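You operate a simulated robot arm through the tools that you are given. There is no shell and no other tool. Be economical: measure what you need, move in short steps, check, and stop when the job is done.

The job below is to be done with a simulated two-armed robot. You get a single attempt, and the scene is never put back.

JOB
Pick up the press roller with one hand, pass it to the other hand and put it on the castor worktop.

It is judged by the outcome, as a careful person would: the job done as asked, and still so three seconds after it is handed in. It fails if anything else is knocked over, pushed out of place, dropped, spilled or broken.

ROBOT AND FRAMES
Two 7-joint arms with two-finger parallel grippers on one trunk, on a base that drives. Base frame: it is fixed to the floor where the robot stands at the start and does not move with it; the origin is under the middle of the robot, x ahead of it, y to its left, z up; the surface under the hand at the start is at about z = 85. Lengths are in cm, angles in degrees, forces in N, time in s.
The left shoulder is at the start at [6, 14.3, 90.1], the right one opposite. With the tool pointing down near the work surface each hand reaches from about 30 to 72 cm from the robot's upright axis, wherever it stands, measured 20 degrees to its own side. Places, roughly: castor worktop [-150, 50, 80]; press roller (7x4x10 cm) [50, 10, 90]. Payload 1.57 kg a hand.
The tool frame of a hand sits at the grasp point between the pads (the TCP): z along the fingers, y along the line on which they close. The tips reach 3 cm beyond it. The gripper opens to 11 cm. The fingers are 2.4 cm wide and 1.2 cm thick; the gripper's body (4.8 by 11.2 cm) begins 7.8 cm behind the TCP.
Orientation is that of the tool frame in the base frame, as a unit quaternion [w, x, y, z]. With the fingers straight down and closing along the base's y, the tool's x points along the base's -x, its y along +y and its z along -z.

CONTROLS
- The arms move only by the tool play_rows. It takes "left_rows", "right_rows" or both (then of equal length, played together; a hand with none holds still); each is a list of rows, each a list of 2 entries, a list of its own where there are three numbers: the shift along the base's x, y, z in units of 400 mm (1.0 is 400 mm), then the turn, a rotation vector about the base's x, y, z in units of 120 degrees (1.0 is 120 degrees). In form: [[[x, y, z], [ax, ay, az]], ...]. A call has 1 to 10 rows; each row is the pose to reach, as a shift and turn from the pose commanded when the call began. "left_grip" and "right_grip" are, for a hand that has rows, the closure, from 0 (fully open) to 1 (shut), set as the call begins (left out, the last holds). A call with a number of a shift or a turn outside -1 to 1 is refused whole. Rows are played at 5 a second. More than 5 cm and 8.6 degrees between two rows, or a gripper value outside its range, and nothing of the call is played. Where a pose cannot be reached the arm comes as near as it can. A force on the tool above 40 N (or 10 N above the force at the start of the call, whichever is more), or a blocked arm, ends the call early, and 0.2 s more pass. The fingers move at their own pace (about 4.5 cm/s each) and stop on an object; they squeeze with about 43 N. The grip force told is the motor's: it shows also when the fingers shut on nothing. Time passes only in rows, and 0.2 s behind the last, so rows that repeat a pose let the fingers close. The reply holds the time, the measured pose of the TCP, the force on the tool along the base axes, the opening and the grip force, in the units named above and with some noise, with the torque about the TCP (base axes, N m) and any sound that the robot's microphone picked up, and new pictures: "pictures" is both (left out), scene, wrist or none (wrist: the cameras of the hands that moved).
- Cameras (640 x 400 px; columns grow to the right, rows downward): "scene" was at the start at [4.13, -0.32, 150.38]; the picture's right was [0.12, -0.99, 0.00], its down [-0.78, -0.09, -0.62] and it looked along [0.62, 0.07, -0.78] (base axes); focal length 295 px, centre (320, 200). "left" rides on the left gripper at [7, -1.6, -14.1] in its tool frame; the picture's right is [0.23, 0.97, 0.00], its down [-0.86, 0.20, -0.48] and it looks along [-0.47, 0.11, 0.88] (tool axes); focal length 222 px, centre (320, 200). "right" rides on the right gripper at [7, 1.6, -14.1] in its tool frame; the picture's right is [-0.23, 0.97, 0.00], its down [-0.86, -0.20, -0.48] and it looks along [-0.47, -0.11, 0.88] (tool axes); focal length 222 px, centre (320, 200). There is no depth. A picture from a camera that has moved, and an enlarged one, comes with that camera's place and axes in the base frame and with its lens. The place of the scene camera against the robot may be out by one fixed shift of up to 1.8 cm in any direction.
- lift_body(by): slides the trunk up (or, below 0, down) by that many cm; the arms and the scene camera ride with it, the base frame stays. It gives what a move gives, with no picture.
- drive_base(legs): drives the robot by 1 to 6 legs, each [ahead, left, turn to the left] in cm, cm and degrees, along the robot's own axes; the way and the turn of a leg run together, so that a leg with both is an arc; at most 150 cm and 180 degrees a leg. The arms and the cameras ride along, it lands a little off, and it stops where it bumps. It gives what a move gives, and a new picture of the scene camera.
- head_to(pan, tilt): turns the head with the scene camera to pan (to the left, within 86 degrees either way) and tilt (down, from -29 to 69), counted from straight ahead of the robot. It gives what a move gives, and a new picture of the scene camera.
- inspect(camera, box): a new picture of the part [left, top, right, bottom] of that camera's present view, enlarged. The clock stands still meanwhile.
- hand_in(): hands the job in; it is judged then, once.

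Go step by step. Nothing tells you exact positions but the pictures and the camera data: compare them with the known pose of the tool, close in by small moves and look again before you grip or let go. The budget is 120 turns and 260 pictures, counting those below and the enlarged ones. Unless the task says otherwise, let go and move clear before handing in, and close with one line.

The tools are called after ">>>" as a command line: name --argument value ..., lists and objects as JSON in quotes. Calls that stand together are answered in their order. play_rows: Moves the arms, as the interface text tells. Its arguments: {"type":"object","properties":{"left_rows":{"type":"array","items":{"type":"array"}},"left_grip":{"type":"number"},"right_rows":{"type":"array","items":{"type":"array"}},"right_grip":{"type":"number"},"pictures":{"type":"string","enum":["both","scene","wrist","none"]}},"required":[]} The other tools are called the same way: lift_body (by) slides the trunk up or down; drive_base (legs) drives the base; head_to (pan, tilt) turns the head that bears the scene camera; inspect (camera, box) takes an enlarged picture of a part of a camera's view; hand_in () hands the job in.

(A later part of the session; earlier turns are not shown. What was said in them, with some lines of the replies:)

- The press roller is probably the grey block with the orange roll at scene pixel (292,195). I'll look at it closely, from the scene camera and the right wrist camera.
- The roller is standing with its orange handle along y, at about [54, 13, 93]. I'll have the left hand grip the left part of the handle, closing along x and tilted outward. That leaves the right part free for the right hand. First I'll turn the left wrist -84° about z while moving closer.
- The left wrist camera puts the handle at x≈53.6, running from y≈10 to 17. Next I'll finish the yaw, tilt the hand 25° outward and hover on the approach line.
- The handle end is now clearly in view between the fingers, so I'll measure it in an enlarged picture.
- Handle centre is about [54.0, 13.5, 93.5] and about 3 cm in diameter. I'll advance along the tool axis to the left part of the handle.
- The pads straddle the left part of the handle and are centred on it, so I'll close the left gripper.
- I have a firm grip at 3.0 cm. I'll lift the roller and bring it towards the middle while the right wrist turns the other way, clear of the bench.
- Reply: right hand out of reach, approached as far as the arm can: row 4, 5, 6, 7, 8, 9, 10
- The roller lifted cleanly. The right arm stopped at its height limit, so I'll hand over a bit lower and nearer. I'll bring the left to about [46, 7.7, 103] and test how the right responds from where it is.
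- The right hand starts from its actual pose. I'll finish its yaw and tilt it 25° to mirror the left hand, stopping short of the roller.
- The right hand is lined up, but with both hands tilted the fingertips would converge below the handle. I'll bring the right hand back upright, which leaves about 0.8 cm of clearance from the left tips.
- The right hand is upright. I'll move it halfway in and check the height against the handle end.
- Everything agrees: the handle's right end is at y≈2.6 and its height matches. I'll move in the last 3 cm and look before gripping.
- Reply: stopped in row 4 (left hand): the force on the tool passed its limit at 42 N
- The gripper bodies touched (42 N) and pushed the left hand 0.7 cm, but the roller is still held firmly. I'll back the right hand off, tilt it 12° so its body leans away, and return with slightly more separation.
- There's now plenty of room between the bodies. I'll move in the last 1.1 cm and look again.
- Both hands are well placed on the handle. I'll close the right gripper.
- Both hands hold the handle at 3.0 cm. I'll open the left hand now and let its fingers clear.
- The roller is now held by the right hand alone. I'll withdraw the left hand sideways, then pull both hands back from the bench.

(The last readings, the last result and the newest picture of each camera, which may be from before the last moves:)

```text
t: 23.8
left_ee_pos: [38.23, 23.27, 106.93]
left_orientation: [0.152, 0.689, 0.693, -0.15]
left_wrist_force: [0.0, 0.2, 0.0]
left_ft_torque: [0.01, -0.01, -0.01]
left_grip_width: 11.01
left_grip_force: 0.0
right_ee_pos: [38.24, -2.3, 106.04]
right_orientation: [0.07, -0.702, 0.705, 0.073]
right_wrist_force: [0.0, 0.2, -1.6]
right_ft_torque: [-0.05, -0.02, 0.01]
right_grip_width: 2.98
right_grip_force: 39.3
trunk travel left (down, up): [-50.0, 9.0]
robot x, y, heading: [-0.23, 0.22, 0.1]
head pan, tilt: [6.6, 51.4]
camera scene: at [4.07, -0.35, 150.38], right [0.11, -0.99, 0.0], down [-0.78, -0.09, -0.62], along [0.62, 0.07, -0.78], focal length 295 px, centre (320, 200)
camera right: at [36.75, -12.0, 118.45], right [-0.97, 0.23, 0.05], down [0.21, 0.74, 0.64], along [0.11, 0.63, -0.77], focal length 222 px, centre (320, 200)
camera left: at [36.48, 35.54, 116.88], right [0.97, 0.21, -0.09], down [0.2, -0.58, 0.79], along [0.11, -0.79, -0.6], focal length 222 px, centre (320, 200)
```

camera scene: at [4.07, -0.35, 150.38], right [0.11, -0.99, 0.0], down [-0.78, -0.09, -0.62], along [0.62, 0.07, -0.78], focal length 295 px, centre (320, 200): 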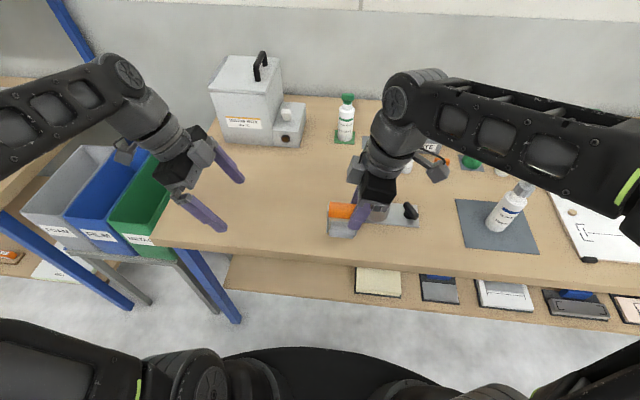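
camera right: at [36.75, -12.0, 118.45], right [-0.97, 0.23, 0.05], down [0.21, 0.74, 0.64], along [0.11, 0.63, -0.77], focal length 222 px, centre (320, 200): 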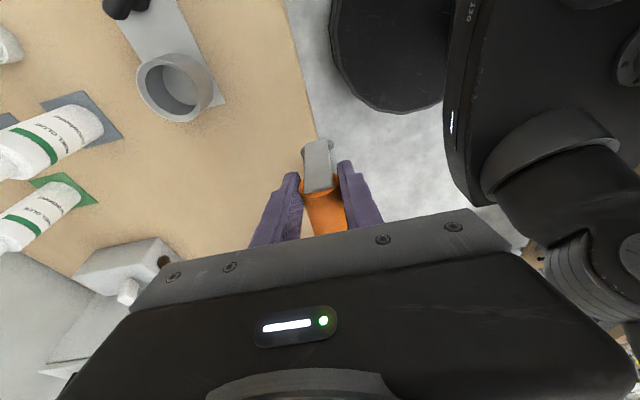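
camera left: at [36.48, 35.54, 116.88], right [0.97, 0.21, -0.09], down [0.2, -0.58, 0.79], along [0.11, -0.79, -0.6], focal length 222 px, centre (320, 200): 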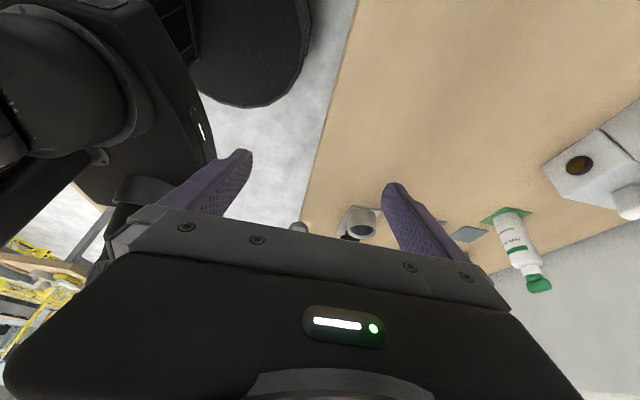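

The roller hangs securely from the right hand. I'll back away a little, turn left 90° and look for the castor worktop.

>>> drive_base --legs '[[-18, 0, 0], [0, 0, 90]]'

>>> head_to --pan 70 --tilt 25

```text
t: 29.1
left_ee_pos: [-41.79, 37.91, 107.0]
left_orientation: [0.215, -0.01, 0.977, 0.003]
left_wrist_force: [0.9, -0.6, -0.2]
left_ft_torque: [-0.01, 0.01, -0.01]
left_grip_width: 10.99
left_grip_force: 0.0
right_ee_pos: [-16.1, 38.49, 106.08]
right_orientation: [0.002, 0.995, 0.004, -0.101]
right_wrist_force: [-0.1, 0.2, -2.6]
right_ft_torque: [-0.04, -0.04, 0.01]
right_grip_width: 2.98
right_grip_force: 39.6
trunk travel left (down, up): [-50.0, 9.0]
robot x, y, heading: [-18.22, 0.18, 91.1]
head pan, tilt: [6.6, 51.4]
camera scene: at [-19.33, 3.32, 150.38], right [0.99, 0.13, 0.0], down [0.1, -0.78, -0.62], along [-0.08, 0.62, -0.78], focal length 295 px, centre (320, 200)
```

scene: 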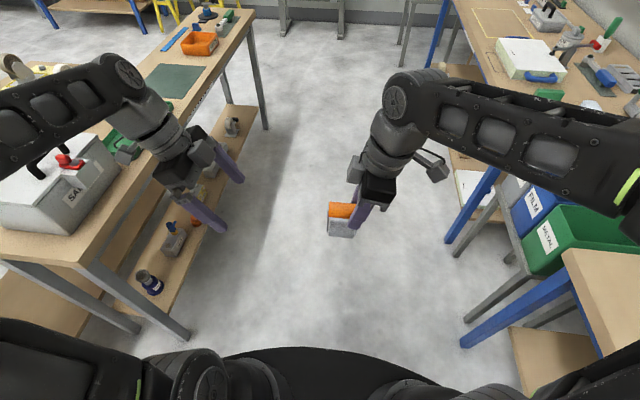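

```text
t: 30.5
left_ee_pos: [-41.91, 37.96, 106.9]
left_orientation: [0.215, -0.01, 0.977, 0.002]
left_wrist_force: [-0.9, -0.3, 0.1]
left_ft_torque: [-0.05, -0.01, -0.03]
left_grip_width: 11.01
left_grip_force: 0.0
right_ee_pos: [-16.21, 38.49, 105.98]
right_orientation: [0.002, 0.995, 0.005, -0.101]
right_wrist_force: [-0.6, -1.0, -1.7]
right_ft_torque: [-0.02, -0.02, 0.04]
right_grip_width: 2.99
right_grip_force: 39.5
trunk travel left (down, up): [-50.0, 9.0]
robot x, y, heading: [-18.24, 0.38, 90.8]
head pan, tilt: [70.0, 25.0]
camera scene: at [-27.04, -1.14, 154.31], right [0.33, 0.94, 0.0], down [0.4, -0.14, -0.91], along [-0.86, 0.3, -0.42], focal length 295 px, centre (320, 200)
```

scene: 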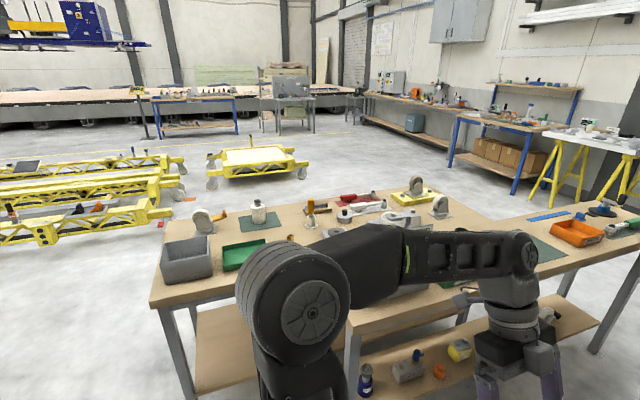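

There are two tables beyond the robot, a far one carrying castor wheels and a nearer one with a green mat. The far one matches [-150, 50]. I'll enlarge to check the labels and find free space.

>>> inspect --camera "scene" --box '[140, 170, 400, 340]'

>>> inspect --camera "scene" --box '[380, 170, 640, 340]'

>>> head_to --pan 86 --tilt 40

```text
2.35 times, centred on (270, 255) of scene
camera zoom: at [-27.04, -1.14, 154.31], right [0.33, 0.94, 0.0], down [0.4, -0.14, -0.91], along [-0.86, 0.3, -0.42], focal length 694 px, centre (438, 71)
```

zoom: 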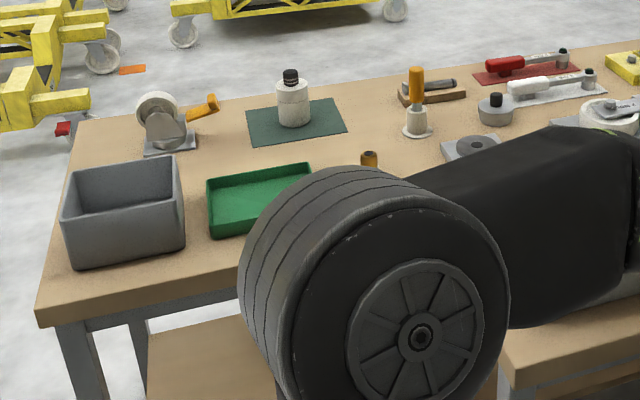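

```text
2.35 times, centred on (510, 255) of scene
camera zoom: at [-27.04, -1.14, 154.31], right [0.33, 0.94, 0.0], down [0.4, -0.14, -0.91], along [-0.86, 0.3, -0.42], focal length 694 px, centre (-127, 71)
```

zoom: 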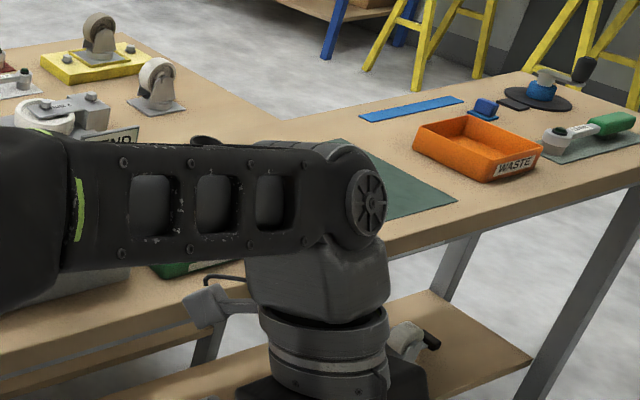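

```text
t: 31.3
left_ee_pos: [-41.85, 37.99, 106.95]
left_orientation: [0.214, -0.01, 0.977, 0.002]
left_wrist_force: [-1.5, 0.6, 0.0]
left_ft_torque: [-0.01, -0.02, 0.01]
left_grip_width: 11.0
left_grip_force: 0.1
right_ee_pos: [-16.12, 38.5, 105.99]
right_orientation: [0.002, 0.995, 0.005, -0.101]
right_wrist_force: [-0.2, 0.8, -1.3]
right_ft_torque: [-0.01, -0.06, 0.0]
right_grip_width: 2.98
right_grip_force: 38.9
trunk travel left (down, up): [-50.0, 9.0]
robot x, y, heading: [-17.64, 0.21, 90.8]
head pan, tilt: [85.9, 40.0]
camera scene: at [-26.84, -3.69, 151.99], right [0.06, 1.0, 0.0], down [0.64, -0.04, -0.77], along [-0.77, 0.04, -0.64], focal length 295 px, centre (320, 200)
```

scene: 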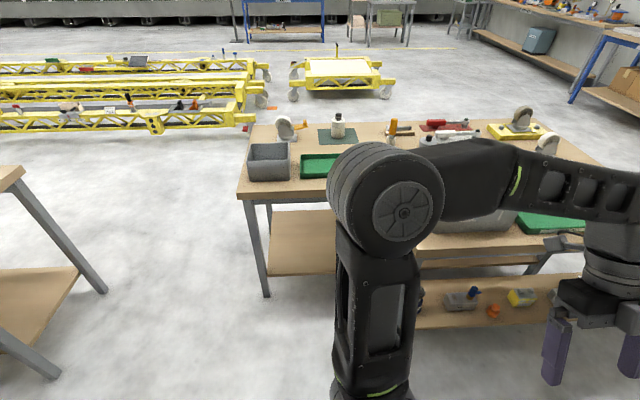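

The castor wheels, grey bin and green tray are on the far table, which spans x≈-170 to -118 and y≈-30 to 124. That is the castor worktop, and its open front lies at y<28. I'll turn to face it and look over its surface.

>>> drive_base --legs '[[0, 0, 89]]'

>>> head_to --pan 0 --tilt 30

```text
t: 35.4
left_ee_pos: [-56.65, -22.82, 106.91]
left_orientation: [0.152, -0.689, 0.693, 0.151]
left_wrist_force: [0.6, -0.3, -0.1]
left_ft_torque: [-0.02, 0.0, -0.02]
left_grip_width: 11.0
left_grip_force: 0.0
right_ee_pos: [-56.31, 2.81, 106.01]
right_orientation: [0.072, 0.71, 0.697, -0.071]
right_wrist_force: [1.2, -1.1, -1.8]
right_ft_torque: [0.05, -0.01, 0.01]
right_grip_width: 2.98
right_grip_force: 39.3
trunk travel left (down, up): [-50.0, 9.0]
robot x, y, heading: [-18.1, 0.01, 179.1]
head pan, tilt: [85.9, 40.0]
camera scene: at [-16.11, -9.72, 151.98], right [-1.0, 0.08, 0.0], down [0.05, 0.64, -0.77], along [-0.06, -0.76, -0.64], focal length 295 px, centre (320, 200)
```

scene: 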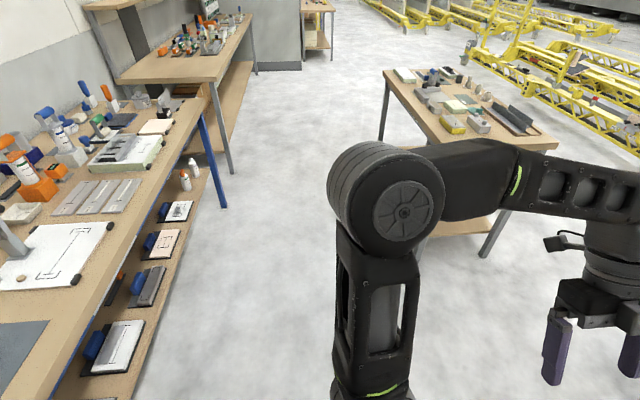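

```text
t: 37.0
left_ee_pos: [-56.53, -22.8, 106.96]
left_orientation: [0.151, -0.689, 0.693, 0.151]
left_wrist_force: [-0.3, 0.0, -0.4]
left_ft_torque: [0.0, 0.03, 0.0]
left_grip_width: 11.01
left_grip_force: 0.1
right_ee_pos: [-56.31, 2.81, 105.98]
right_orientation: [0.072, 0.71, 0.697, -0.071]
right_wrist_force: [1.1, 0.9, -1.8]
right_ft_torque: [0.07, 0.03, -0.02]
right_grip_width: 2.98
right_grip_force: 38.8
trunk travel left (down, up): [-50.0, 9.0]
robot x, y, heading: [-17.69, 0.12, 179.3]
head pan, tilt: [0.0, 30.0]
camera scene: at [-24.45, -1.13, 153.51], right [0.01, 1.0, 0.0], down [0.5, -0.01, -0.87], along [-0.87, 0.01, -0.5], focal length 295 px, centre (320, 200)
```

scene: 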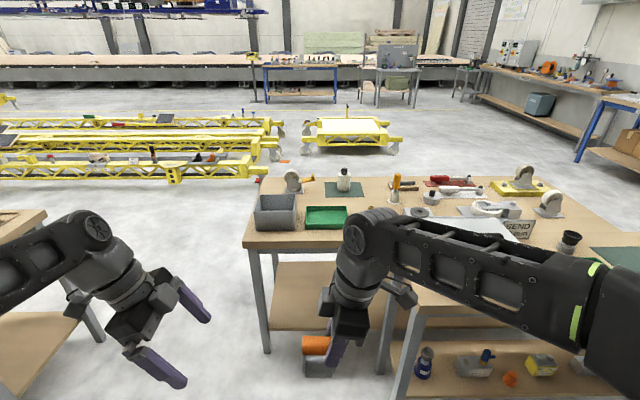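

The worktop's left front corner is at about [-118, -30], with the grey bin and green tray near it. I'll drive closer and look down at its surface.

>>> drive_base --legs '[[32, 0, 0]]'

>>> head_to --pan -15 --tilt 42

```text
t: 39.2
left_ee_pos: [-88.63, -22.39, 106.9]
left_orientation: [0.152, -0.689, 0.693, 0.15]
left_wrist_force: [0.1, -0.2, 0.7]
left_ft_torque: [-0.01, -0.05, -0.01]
left_grip_width: 11.03
left_grip_force: 0.1
right_ee_pos: [-88.48, 3.1, 105.95]
right_orientation: [0.072, 0.709, 0.698, -0.07]
right_wrist_force: [-0.1, 0.2, -2.3]
right_ft_torque: [0.04, -0.02, 0.01]
right_grip_width: 2.99
right_grip_force: 39.2
trunk travel left (down, up): [-50.0, 9.0]
robot x, y, heading: [-50.08, 0.41, 179.5]
head pan, tilt: [0.0, 30.0]
camera scene: at [-56.6, -0.75, 153.51], right [0.01, 1.0, 0.0], down [0.5, -0.01, -0.87], along [-0.87, 0.01, -0.5], focal length 295 px, centre (320, 200)
```

scene: 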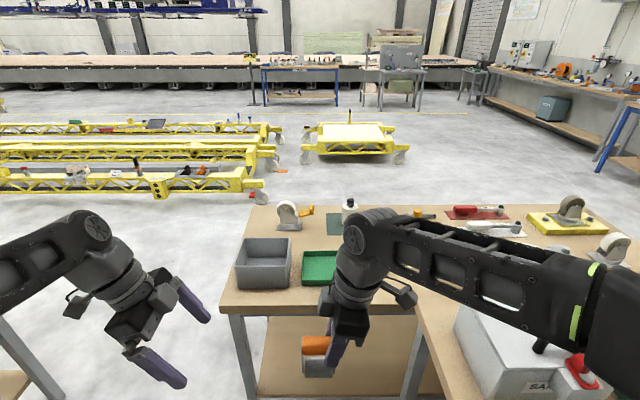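

```text
t: 39.9
left_ee_pos: [-88.66, -22.41, 106.95]
left_orientation: [0.151, -0.689, 0.693, 0.151]
left_wrist_force: [-0.2, -0.6, 0.3]
left_ft_torque: [0.0, 0.02, 0.01]
left_grip_width: 11.0
left_grip_force: 0.0
right_ee_pos: [-88.55, 3.12, 106.07]
right_orientation: [0.072, 0.709, 0.698, -0.071]
right_wrist_force: [-0.1, -0.4, -1.9]
right_ft_torque: [0.06, 0.01, -0.02]
right_grip_width: 2.93
right_grip_force: 39.9
trunk travel left (down, up): [-50.0, 9.0]
robot x, y, heading: [-50.21, 0.12, 179.0]
head pan, tilt: [-15.0, 42.0]
camera scene: at [-55.51, 1.4, 151.69], right [0.27, 0.96, 0.0], down [0.64, -0.18, -0.74], along [-0.72, 0.2, -0.67], focal length 295 px, centre (320, 200)
```

scene: 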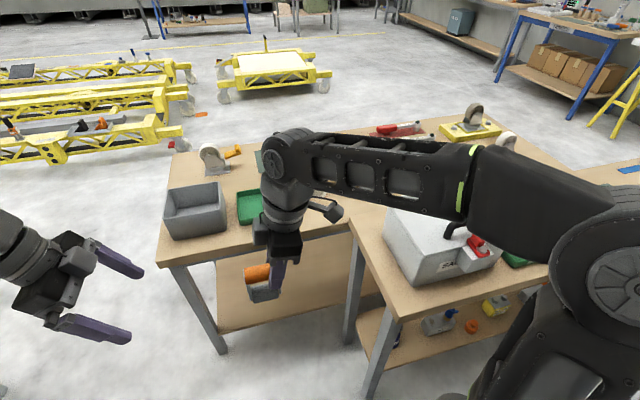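

There's a salt box on the side table near my right elbow, and its top is at about z 94. I'll raise the trunk for clearance, drive closer and slightly left, and look again.

>>> lift_body --by 8.5

>>> drive_base --legs '[[15, 5, 0]]'

>>> head_to --pan -10 --tilt 55

```text
t: 41.1
left_ee_pos: [-88.66, -22.47, 115.44]
left_orientation: [0.152, -0.689, 0.692, 0.151]
left_wrist_force: [-0.4, -0.1, 0.2]
left_ft_torque: [0.01, -0.01, 0.03]
left_grip_width: 11.0
left_grip_force: 0.1
right_ee_pos: [-88.36, 3.14, 114.5]
right_orientation: [0.072, 0.709, 0.698, -0.071]
right_wrist_force: [-0.5, 0.3, -1.8]
right_ft_torque: [0.07, -0.01, -0.05]
right_grip_width: 2.95
right_grip_force: 38.7
trunk travel left (down, up): [-58.5, 0.5]
robot x, y, heading: [-50.09, 0.58, 179.3]
head pan, tilt: [-15.0, 42.0]
```

```text
t: 42.5
left_ee_pos: [-103.82, -27.32, 115.36]
left_orientation: [0.152, -0.69, 0.692, 0.151]
left_wrist_force: [0.3, -0.5, -1.1]
left_ft_torque: [0.03, -0.03, -0.01]
left_grip_width: 11.02
left_grip_force: 0.1
right_ee_pos: [-103.76, -1.52, 114.45]
right_orientation: [0.073, 0.709, 0.698, -0.07]
right_wrist_force: [0.3, 0.1, -2.4]
right_ft_torque: [0.08, 0.01, 0.01]
right_grip_width: 2.99
right_grip_force: 39.4
trunk travel left (down, up): [-58.5, 0.5]
robot x, y, heading: [-65.3, -4.47, 179.4]
head pan, tilt: [-15.0, 42.0]
camera scene: at [-70.83, -3.44, 160.18], right [0.27, 0.96, 0.0], down [0.65, -0.18, -0.74], along [-0.71, 0.2, -0.67], focal length 295 px, centre (320, 200)
```

scene: 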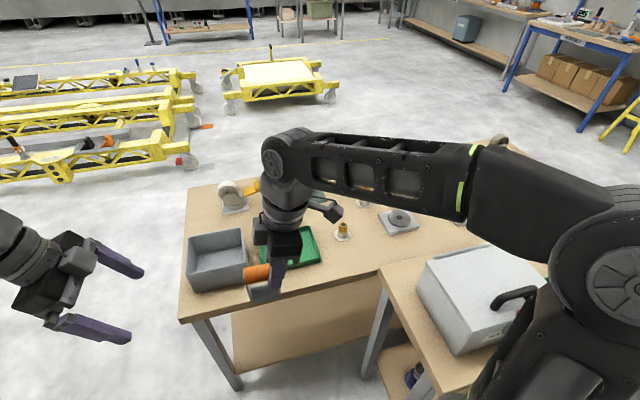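

```text
t: 43.3
left_ee_pos: [-103.71, -27.32, 115.31]
left_orientation: [0.152, -0.689, 0.692, 0.15]
left_wrist_force: [0.0, -0.6, 0.2]
left_ft_torque: [-0.01, -0.03, 0.0]
left_grip_width: 11.0
left_grip_force: 0.0
right_ee_pos: [-103.68, -1.63, 114.61]
right_orientation: [0.073, 0.709, 0.698, -0.071]
right_wrist_force: [-0.5, -0.1, -2.0]
right_ft_torque: [0.02, -0.02, 0.03]
right_grip_width: 2.96
right_grip_force: 39.3
trunk travel left (down, up): [-58.5, 0.5]
robot x, y, heading: [-65.15, -4.14, 179.5]
head pan, tilt: [-10.0, 55.0]
camera scene: at [-69.67, -4.3, 158.42], right [0.18, 0.98, 0.0], down [0.8, -0.15, -0.57], along [-0.56, 0.11, -0.82], focal length 295 px, centre (320, 200)
```

scene: 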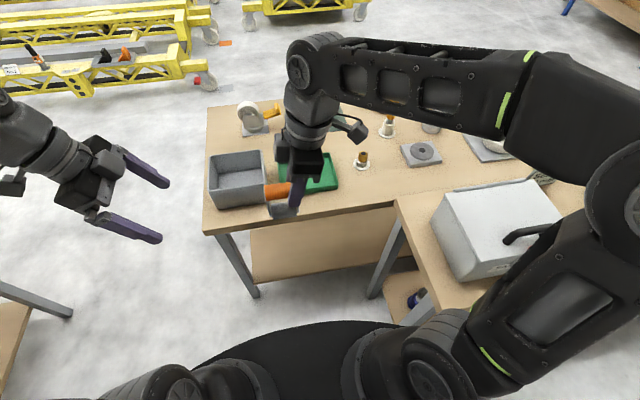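

I can see a free patch on the castor worktop between the green tray, the brass piece (about [-134, 23]) and the salt table, around [-123.5, 24]. I'll move the right hand towards a hover above it, in two parts.

>>> play_rows --right_rows '[[[-0.06, 0.09, -0.01], [0, 0, 0]], [[-0.12, 0.18, -0.03], [0, 0, 0]], [[-0.18, 0.27, -0.05], [0, 0, 0]], [[-0.24, 0.36, -0.07], [0, 0, 0]]]'

```text
t: 44.3
left_ee_pos: [-103.87, -27.23, 115.47]
left_orientation: [0.151, -0.69, 0.692, 0.151]
left_wrist_force: [0.3, -0.1, 0.4]
left_ft_torque: [0.01, -0.02, -0.01]
left_grip_width: 11.0
left_grip_force: 0.0
right_ee_pos: [-113.15, 12.81, 111.77]
right_orientation: [0.072, 0.709, 0.698, -0.072]
right_wrist_force: [-0.1, 0.9, -1.5]
right_ft_torque: [0.02, -0.03, 0.02]
right_grip_width: 3.01
right_grip_force: 38.8
trunk travel left (down, up): [-58.5, 0.5]
robot x, y, heading: [-65.1, -4.26, 179.2]
head pan, tilt: [-10.0, 55.0]
camera scene: at [-69.77, -4.23, 158.41], right [0.18, 0.98, 0.0], down [0.81, -0.15, -0.57], along [-0.56, 0.11, -0.82], focal length 295 px, centre (320, 200)
camera right: at [-111.42, 22.52, 124.1], right [0.97, -0.24, 0.05], down [-0.21, -0.74, 0.64], along [-0.11, -0.63, -0.77], focal length 222 px, centre (320, 200)
```

scene: 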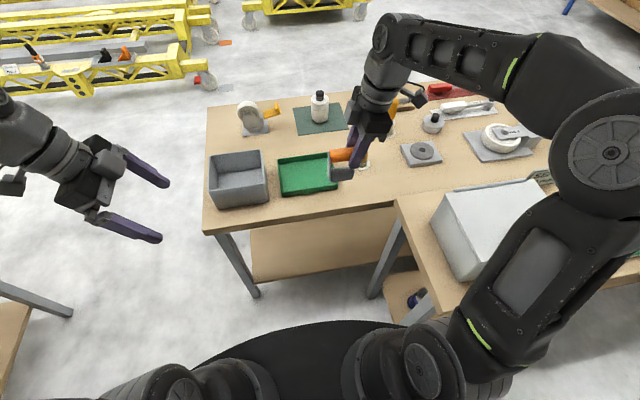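
right: 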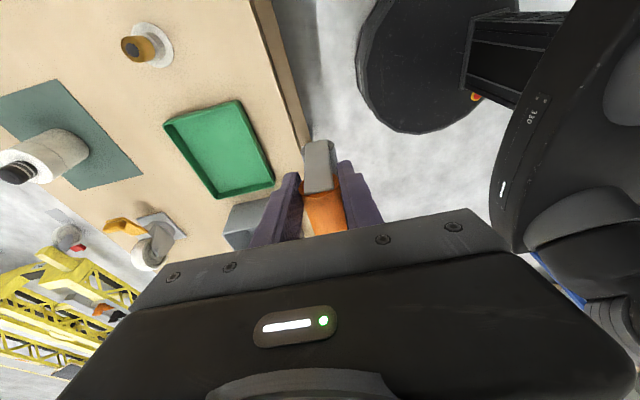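

The wrist camera confirms the table edge at x≈-118, the brass piece at about [-135, 24.7] and the tray edge at y≈14. The target for the roller centre is about [-124, 24.5].

>>> play_rows --right_rows '[[[-0.055, 0.07, -0.03], [0, 0, 0]], [[-0.11, 0.14, -0.07], [0, 0, 0]], [[-0.165, 0.21, -0.12], [0, 0, 0]], [[-0.22, 0.28, -0.17], [0, 0, 0]], [[-0.2725, 0.355, -0.22], [0, 0, 0]], [[-0.2725, 0.355, -0.22], [0, 0, 0]]]'

>>> inspect --camera "scene" --box '[310, 110, 450, 215]'

```text
t: 45.7
left_ee_pos: [-103.64, -27.34, 115.49]
left_orientation: [0.151, -0.69, 0.692, 0.152]
left_wrist_force: [-1.2, 0.4, 0.9]
left_ft_torque: [0.04, 0.04, -0.02]
left_grip_width: 11.01
left_grip_force: 0.0
right_ee_pos: [-124.02, 26.85, 102.95]
right_orientation: [0.071, 0.709, 0.698, -0.07]
right_wrist_force: [0.4, 0.0, -1.1]
right_ft_torque: [0.04, -0.01, 0.01]
right_grip_width: 2.99
right_grip_force: 38.9
trunk travel left (down, up): [-58.5, 0.5]
robot x, y, heading: [-65.04, -4.39, 179.1]
head pan, tilt: [-10.0, 55.0]
camera scene: at [-69.62, -4.37, 158.42], right [0.18, 0.98, 0.0], down [0.81, -0.15, -0.57], along [-0.56, 0.11, -0.82], focal length 295 px, centre (320, 200)
camera right: at [-122.24, 36.67, 115.32], right [0.97, -0.24, 0.05], down [-0.21, -0.74, 0.64], along [-0.12, -0.63, -0.77], focal length 222 px, centre (320, 200)
```

scene: 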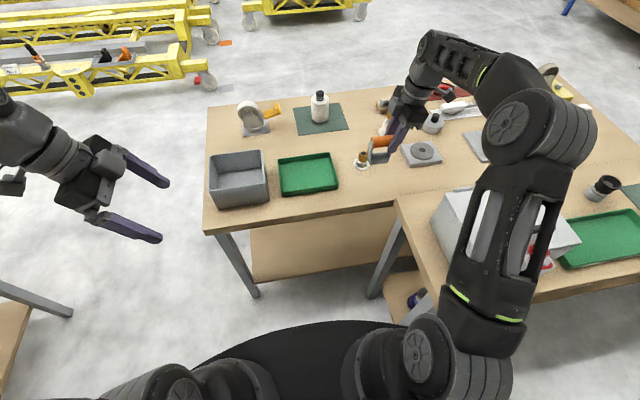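
right: 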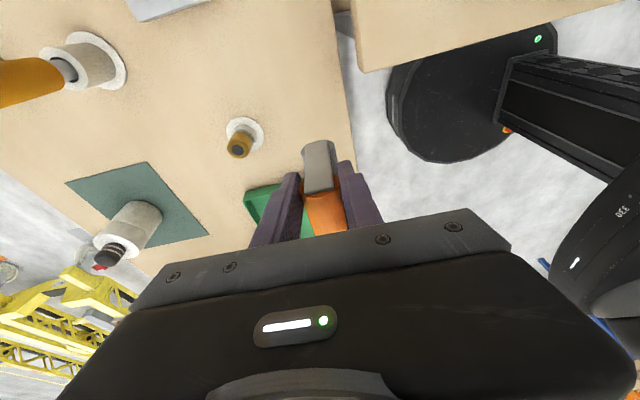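

```text
3.81 times, centred on (380, 162) of scene
camera zoom: at [-69.62, -4.37, 158.42], right [0.18, 0.98, 0.0], down [0.81, -0.15, -0.57], along [-0.56, 0.11, -0.82], focal length 1124 px, centre (91, 343)
```

zoom: 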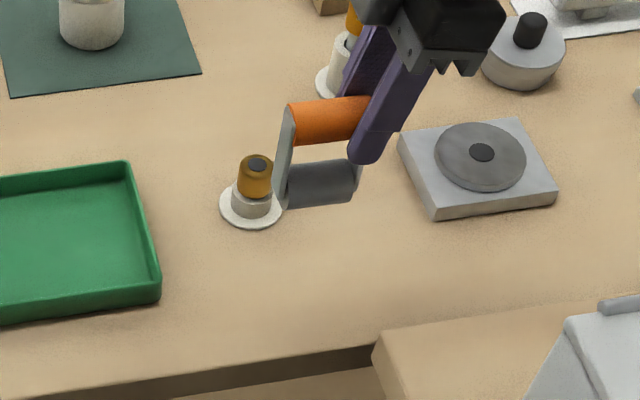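

The spot is clear and the roller hangs upright. I'll lower it to about 2.5 cm above the surface and shift 1.5 cm further from the edge.

>>> play_rows --right_rows '[[[-0.0375, 0, -0.06], [0, 0, 0]], [[-0.0375, 0, -0.12], [0, 0, 0]], [[-0.0375, 0, -0.18], [0, 0, 0]], [[-0.0375, 0, -0.24], [0, 0, 0]], [[-0.0375, 0, -0.286], [0, 0, 0]], [[-0.0375, 0, -0.286], [0, 0, 0]]]'

>>> inspect --camera "scene" --box '[310, 130, 450, 235]'

```text
t: 47.1
left_ee_pos: [-103.71, -27.33, 115.49]
left_orientation: [0.152, -0.689, 0.692, 0.151]
left_wrist_force: [-0.6, 0.6, 0.1]
left_ft_torque: [0.01, 0.01, -0.01]
left_grip_width: 11.02
left_grip_force: 0.0
right_ee_pos: [-125.71, 27.01, 91.4]
right_orientation: [0.073, 0.708, 0.699, -0.07]
right_wrist_force: [-0.4, 0.5, -1.6]
right_ft_torque: [0.0, 0.03, 0.01]
right_grip_width: 2.97
right_grip_force: 39.3
trunk travel left (down, up): [-58.5, 0.5]
robot x, y, heading: [-65.02, -4.24, 179.4]
head pan, tilt: [-10.0, 55.0]
camera scene: at [-69.68, -4.31, 158.41], right [0.18, 0.98, 0.0], down [0.81, -0.15, -0.57], along [-0.56, 0.11, -0.82], focal length 295 px, centre (320, 200)
camera right: at [-123.88, 36.65, 103.83], right [0.97, -0.24, 0.05], down [-0.21, -0.74, 0.64], along [-0.12, -0.63, -0.77], focal length 222 px, centre (320, 200)
```

scene: 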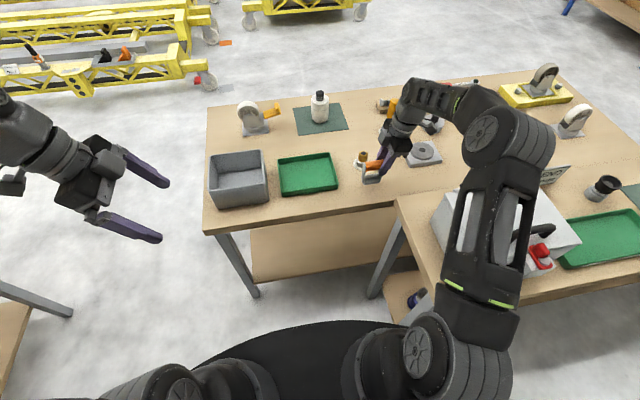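
right: 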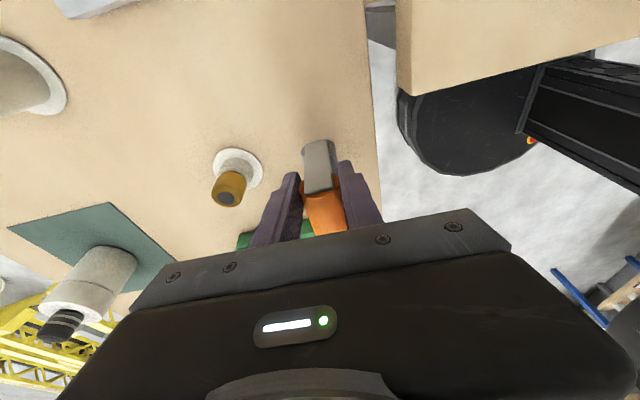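

```text
3.81 times, centred on (380, 182) of scene
camera zoom: at [-69.68, -4.31, 158.41], right [0.18, 0.98, 0.0], down [0.81, -0.15, -0.57], along [-0.56, 0.11, -0.82], focal length 1124 px, centre (91, 267)
```

zoom: 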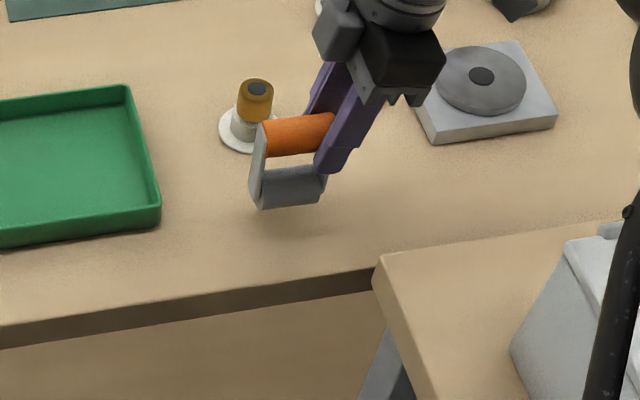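

There's good clearance on all sides. I'll lower it in small steps until I feel contact.

>>> play_rows --right_rows '[[[0, 0, -0.0125], [0, 0, 0]], [[0, 0, -0.025], [0, 0, 0]], [[0, 0, -0.0375], [0, 0, 0]], [[0, 0, -0.05], [0, 0, 0]], [[0, 0, -0.05], [0, 0, 0]]]' --pictures "none"

>>> inspect --camera "scene" --box '[345, 145, 425, 205]'

```text
t: 48.3
left_ee_pos: [-103.78, -27.33, 115.57]
left_orientation: [0.151, -0.69, 0.692, 0.151]
left_wrist_force: [0.1, -0.2, -1.2]
left_ft_torque: [0.03, 0.02, 0.01]
left_grip_width: 10.98
left_grip_force: 0.1
right_ee_pos: [-125.7, 26.91, 89.48]
right_orientation: [0.072, 0.709, 0.698, -0.071]
right_wrist_force: [-0.1, -0.6, -1.5]
right_ft_torque: [0.01, -0.02, 0.0]
right_grip_width: 2.96
right_grip_force: 39.7
trunk travel left (down, up): [-58.5, 0.5]
robot x, y, heading: [-65.0, -4.28, 179.3]
head pan, tilt: [-10.0, 55.0]
```

```text
6.67 times, centred on (385, 175) of scene
camera zoom: at [-69.69, -4.3, 158.41], right [0.18, 0.98, 0.0], down [0.81, -0.15, -0.57], along [-0.56, 0.11, -0.82], focal length 1966 px, centre (-113, 367)
```

zoom: 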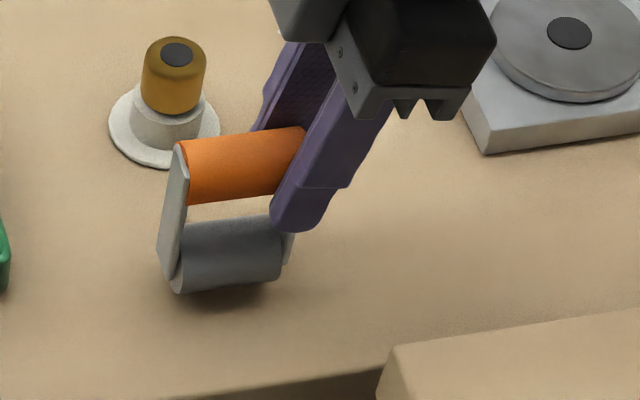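

Still no contact. I'll continue in 2–3 mm steps.

>>> play_rows --right_rows '[[[0, 0, -0.006], [0, 0, 0]], [[0, 0, -0.012], [0, 0, 0]], [[0, 0, -0.015], [0, 0, 0]], [[0, 0, -0.015], [0, 0, 0]]]' --pictures "none"

```text
t: 49.3
left_ee_pos: [-103.71, -27.26, 115.35]
left_orientation: [0.152, -0.69, 0.691, 0.152]
left_wrist_force: [0.5, 0.0, -0.9]
left_ft_torque: [0.0, 0.02, 0.03]
left_grip_width: 10.99
left_grip_force: 0.0
right_ee_pos: [-125.56, 26.99, 88.8]
right_orientation: [0.073, 0.708, 0.699, -0.071]
right_wrist_force: [0.4, -0.3, -0.3]
right_ft_torque: [0.05, -0.03, 0.0]
right_grip_width: 2.99
right_grip_force: 39.3
trunk travel left (down, up): [-58.5, 0.5]
robot x, y, heading: [-64.99, -4.33, 179.5]
head pan, tilt: [-10.0, 55.0]
```

>>> play_rows --right_rows '[[[0, 0, -0.004], [0, 0, 0]], [[0, 0, -0.008], [0, 0, 0]], [[0, 0, -0.008], [0, 0, 0]]]' --pictures "none"

>>> inspect --camera "scene" --box '[345, 145, 425, 205]'

```text
t: 50.1
left_ee_pos: [-103.6, -27.23, 115.63]
left_orientation: [0.151, -0.69, 0.692, 0.151]
left_wrist_force: [0.2, 0.3, -0.2]
left_ft_torque: [0.01, 0.0, -0.02]
left_grip_width: 10.99
left_grip_force: 0.1
right_ee_pos: [-125.54, 26.86, 88.88]
right_orientation: [0.07, 0.709, 0.698, -0.073]
right_wrist_force: [1.3, 1.7, 20.2]
right_ft_torque: [0.0, 0.23, 0.05]
right_grip_width: 3.0
right_grip_force: 39.0
trunk travel left (down, up): [-58.5, 0.5]
robot x, y, heading: [-65.09, -4.24, 179.3]
head pan, tilt: [-10.0, 55.0]
```

```text
6.67 times, centred on (385, 175) of scene
camera zoom: at [-69.45, -4.39, 158.45], right [0.18, 0.98, 0.0], down [0.8, -0.15, -0.57], along [-0.56, 0.11, -0.82], focal length 1966 px, centre (-113, 367)
```

zoom: 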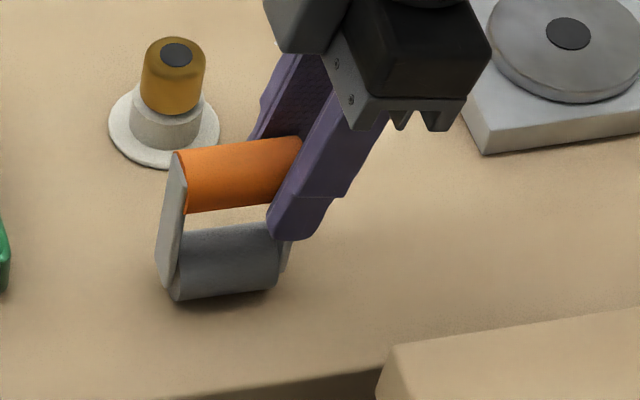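

It's touching down with about 20 N. I'll ease off a little, so it rests with light force before release.

>>> play_rows --right_rows '[[[0, 0, 0.0035], [0, 0, 0]], [[0, 0, 0.0055], [0, 0, 0]], [[0, 0, 0.0055], [0, 0, 0]]]' --pictures "wrist"

```text
t: 50.9
left_ee_pos: [-103.63, -27.33, 115.45]
left_orientation: [0.151, -0.69, 0.692, 0.151]
left_wrist_force: [0.4, -0.3, -0.1]
left_ft_torque: [-0.01, 0.01, 0.01]
left_grip_width: 11.0
left_grip_force: 0.0
right_ee_pos: [-125.47, 26.96, 88.83]
right_orientation: [0.071, 0.709, 0.698, -0.071]
right_wrist_force: [-2.1, 0.8, 15.0]
right_ft_torque: [-0.03, 0.3, -0.09]
right_grip_width: 2.99
right_grip_force: 39.3
trunk travel left (down, up): [-58.5, 0.5]
robot x, y, heading: [-64.85, -4.2, 179.3]
head pan, tilt: [-10.0, 55.0]
camera right: at [-123.74, 36.63, 101.25], right [0.97, -0.24, 0.05], down [-0.21, -0.74, 0.64], along [-0.12, -0.63, -0.77], focal length 222 px, centre (320, 200)
```

right: 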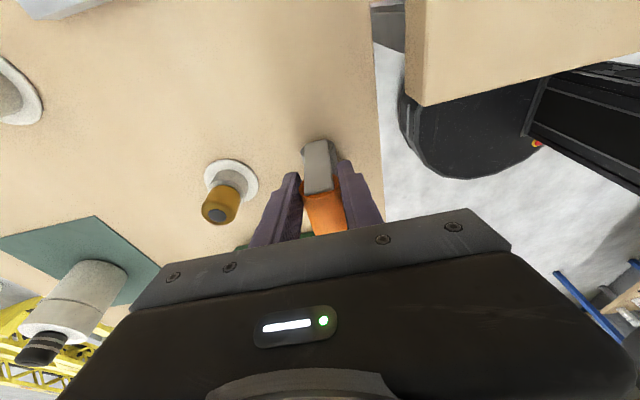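

>>> play_rows --right_rows '[[[0, 0, 0.003], [0, 0, 0]], [[0, 0, 0.005], [0, 0, 0]], [[0, 0, 0.005], [0, 0, 0]]]' --pictures "none"

>>> inspect --camera "right" --box '[240, 110, 400, 240]'

```text
t: 51.7
left_ee_pos: [-103.72, -27.23, 115.41]
left_orientation: [0.152, -0.69, 0.692, 0.151]
left_wrist_force: [-0.5, 0.0, -0.5]
left_ft_torque: [-0.01, 0.01, -0.01]
left_grip_width: 11.04
left_grip_force: 0.1
right_ee_pos: [-125.54, 26.92, 88.86]
right_orientation: [0.074, 0.71, 0.697, -0.07]
right_wrist_force: [1.1, -1.4, 1.3]
right_ft_torque: [-0.01, -0.07, 0.01]
right_grip_width: 2.98
right_grip_force: 39.4
trunk travel left (down, up): [-58.5, 0.5]
robot x, y, heading: [-65.02, -4.57, 179.4]
head pan, tilt: [-10.0, 55.0]
```

```text
3.08 times, centred on (320, 175) of right
camera zoom: at [-123.75, 36.65, 101.26], right [0.97, -0.24, 0.05], down [-0.22, -0.74, 0.64], along [-0.11, -0.63, -0.77], focal length 684 px, centre (320, 277)
```

zoom: 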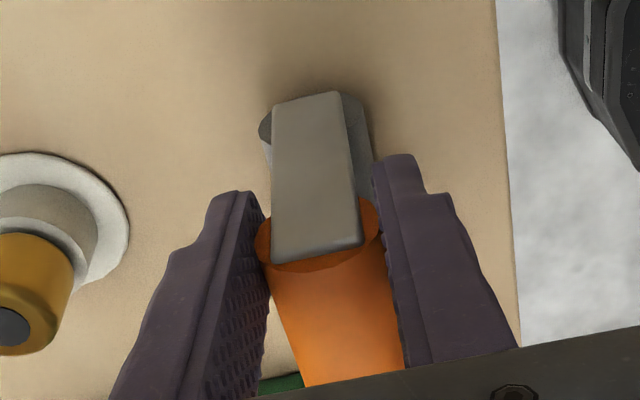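

It's in light contact (about 1 N), and in the wrist view the side plate lines up with the vertical. I'll open the fingers partway, to 5.5 cm, so they stay clear of the brass piece.

>>> play_rows --right_rows '[[[0, 0, 0], [0, 0, 0]], [[0, 0, 0], [0, 0, 0]], [[0, 0, 0], [0, 0, 0]], [[0, 0, 0], [0, 0, 0]]]' --right_grip 0.5 --pictures "wrist"

>>> inspect --camera "scene" --box '[345, 145, 425, 205]'

```text
t: 52.7
left_ee_pos: [-103.77, -27.34, 115.48]
left_orientation: [0.152, -0.689, 0.692, 0.15]
left_wrist_force: [0.3, 0.4, 0.1]
left_ft_torque: [0.01, -0.01, -0.03]
left_grip_width: 11.01
left_grip_force: 0.1
right_ee_pos: [-125.57, 26.93, 89.15]
right_orientation: [0.072, 0.709, 0.698, -0.071]
right_wrist_force: [0.2, 0.7, -0.7]
right_ft_torque: [0.0, -0.02, -0.01]
right_grip_width: 5.51
right_grip_force: 0.1
trunk travel left (down, up): [-58.5, 0.5]
robot x, y, heading: [-64.78, -4.58, 179.2]
head pan, tilt: [-10.0, 55.0]
camera right: at [-123.81, 36.67, 101.37], right [0.97, -0.24, 0.05], down [-0.21, -0.74, 0.64], along [-0.12, -0.63, -0.77], focal length 222 px, centre (320, 200)
```

right: 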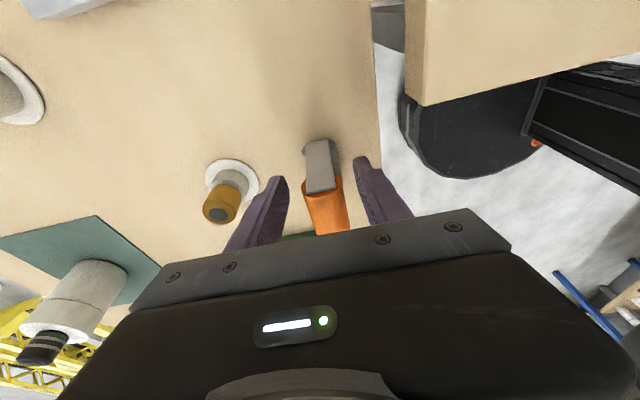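

```text
6.67 times, centred on (385, 175) of scene
camera zoom: at [-69.68, -4.3, 158.41], right [0.18, 0.98, 0.0], down [0.81, -0.15, -0.57], along [-0.56, 0.11, -0.82], focal length 1966 px, centre (-113, 367)
```

zoom: 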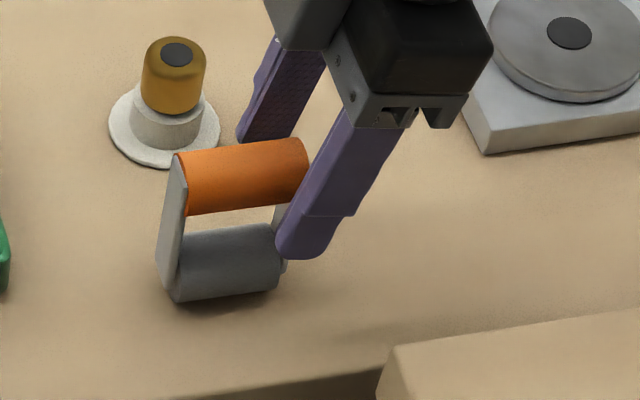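

The roller stands free and still. I'll withdraw the hand straight back along its axis.

>>> play_rows --right_rows '[[[0, 0.005, 0.025], [0, 0, 0]], [[0, 0.013, 0.06], [0, 0, 0]], [[0, 0.025, 0.12], [0, 0, 0]], [[0, 0.04, 0.19], [0, 0, 0]], [[0, 0.055, 0.26], [0, 0, 0]], [[0, 0.07, 0.33], [0, 0, 0]], [[0.05, 0.07, 0.38], [0, 0, 0]], [[0.12, 0.06, 0.4], [0, 0, 0]], [[0.2, 0.0, 0.4], [0, 0, 0]], [[0.28, -0.07, 0.4], [0, 0, 0]]]' --pictures "scene"

>>> inspect --camera "scene" --box '[320, 130, 440, 220]'

```text
t: 54.9
left_ee_pos: [-103.58, -27.36, 115.51]
left_orientation: [0.151, -0.69, 0.692, 0.152]
left_wrist_force: [-0.2, -0.8, -0.3]
left_ft_torque: [-0.01, 0.03, -0.02]
left_grip_width: 10.98
left_grip_force: 0.0
right_ee_pos: [-114.31, 24.13, 104.97]
right_orientation: [0.072, 0.709, 0.698, -0.072]
right_wrist_force: [0.1, 0.1, -0.6]
right_ft_torque: [0.0, -0.02, 0.01]
right_grip_width: 5.49
right_grip_force: 0.1
trunk travel left (down, up): [-58.5, 0.5]
robot x, y, heading: [-65.24, -4.4, 179.5]
head pan, tilt: [-10.0, 55.0]
camera scene: at [-69.59, -4.36, 158.41], right [0.18, 0.98, 0.0], down [0.8, -0.15, -0.57], along [-0.56, 0.11, -0.82], focal length 295 px, centre (320, 200)
```

scene: 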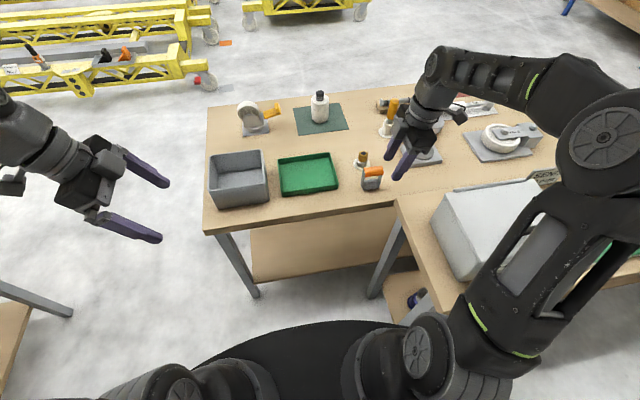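

```text
4.44 times, centred on (380, 175) of scene
camera zoom: at [-69.59, -4.36, 158.41], right [0.18, 0.98, 0.0], down [0.8, -0.15, -0.57], along [-0.56, 0.11, -0.82], focal length 1311 px, centre (53, 311)
```

zoom: 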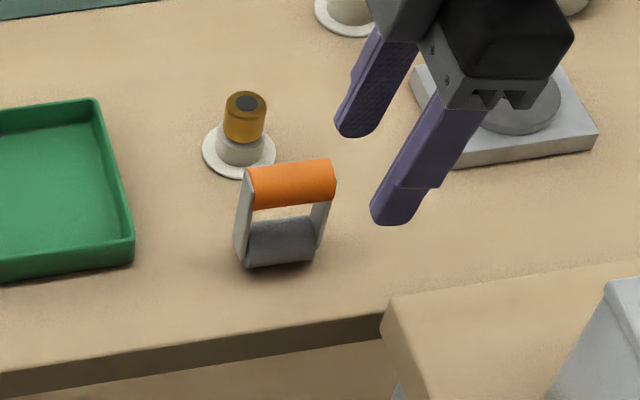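

The roller is standing upright on the castor worktop, with both hands clear and nothing else disturbed. I'll hand in now.

>>> hand_in

```text
The job is handed in.
```

The press roller was picked up with the left hand, passed to the right, and now stands upright on the castor worktop; during the pass the two grippers bumped once (42 N), but nothing slipped or fell.
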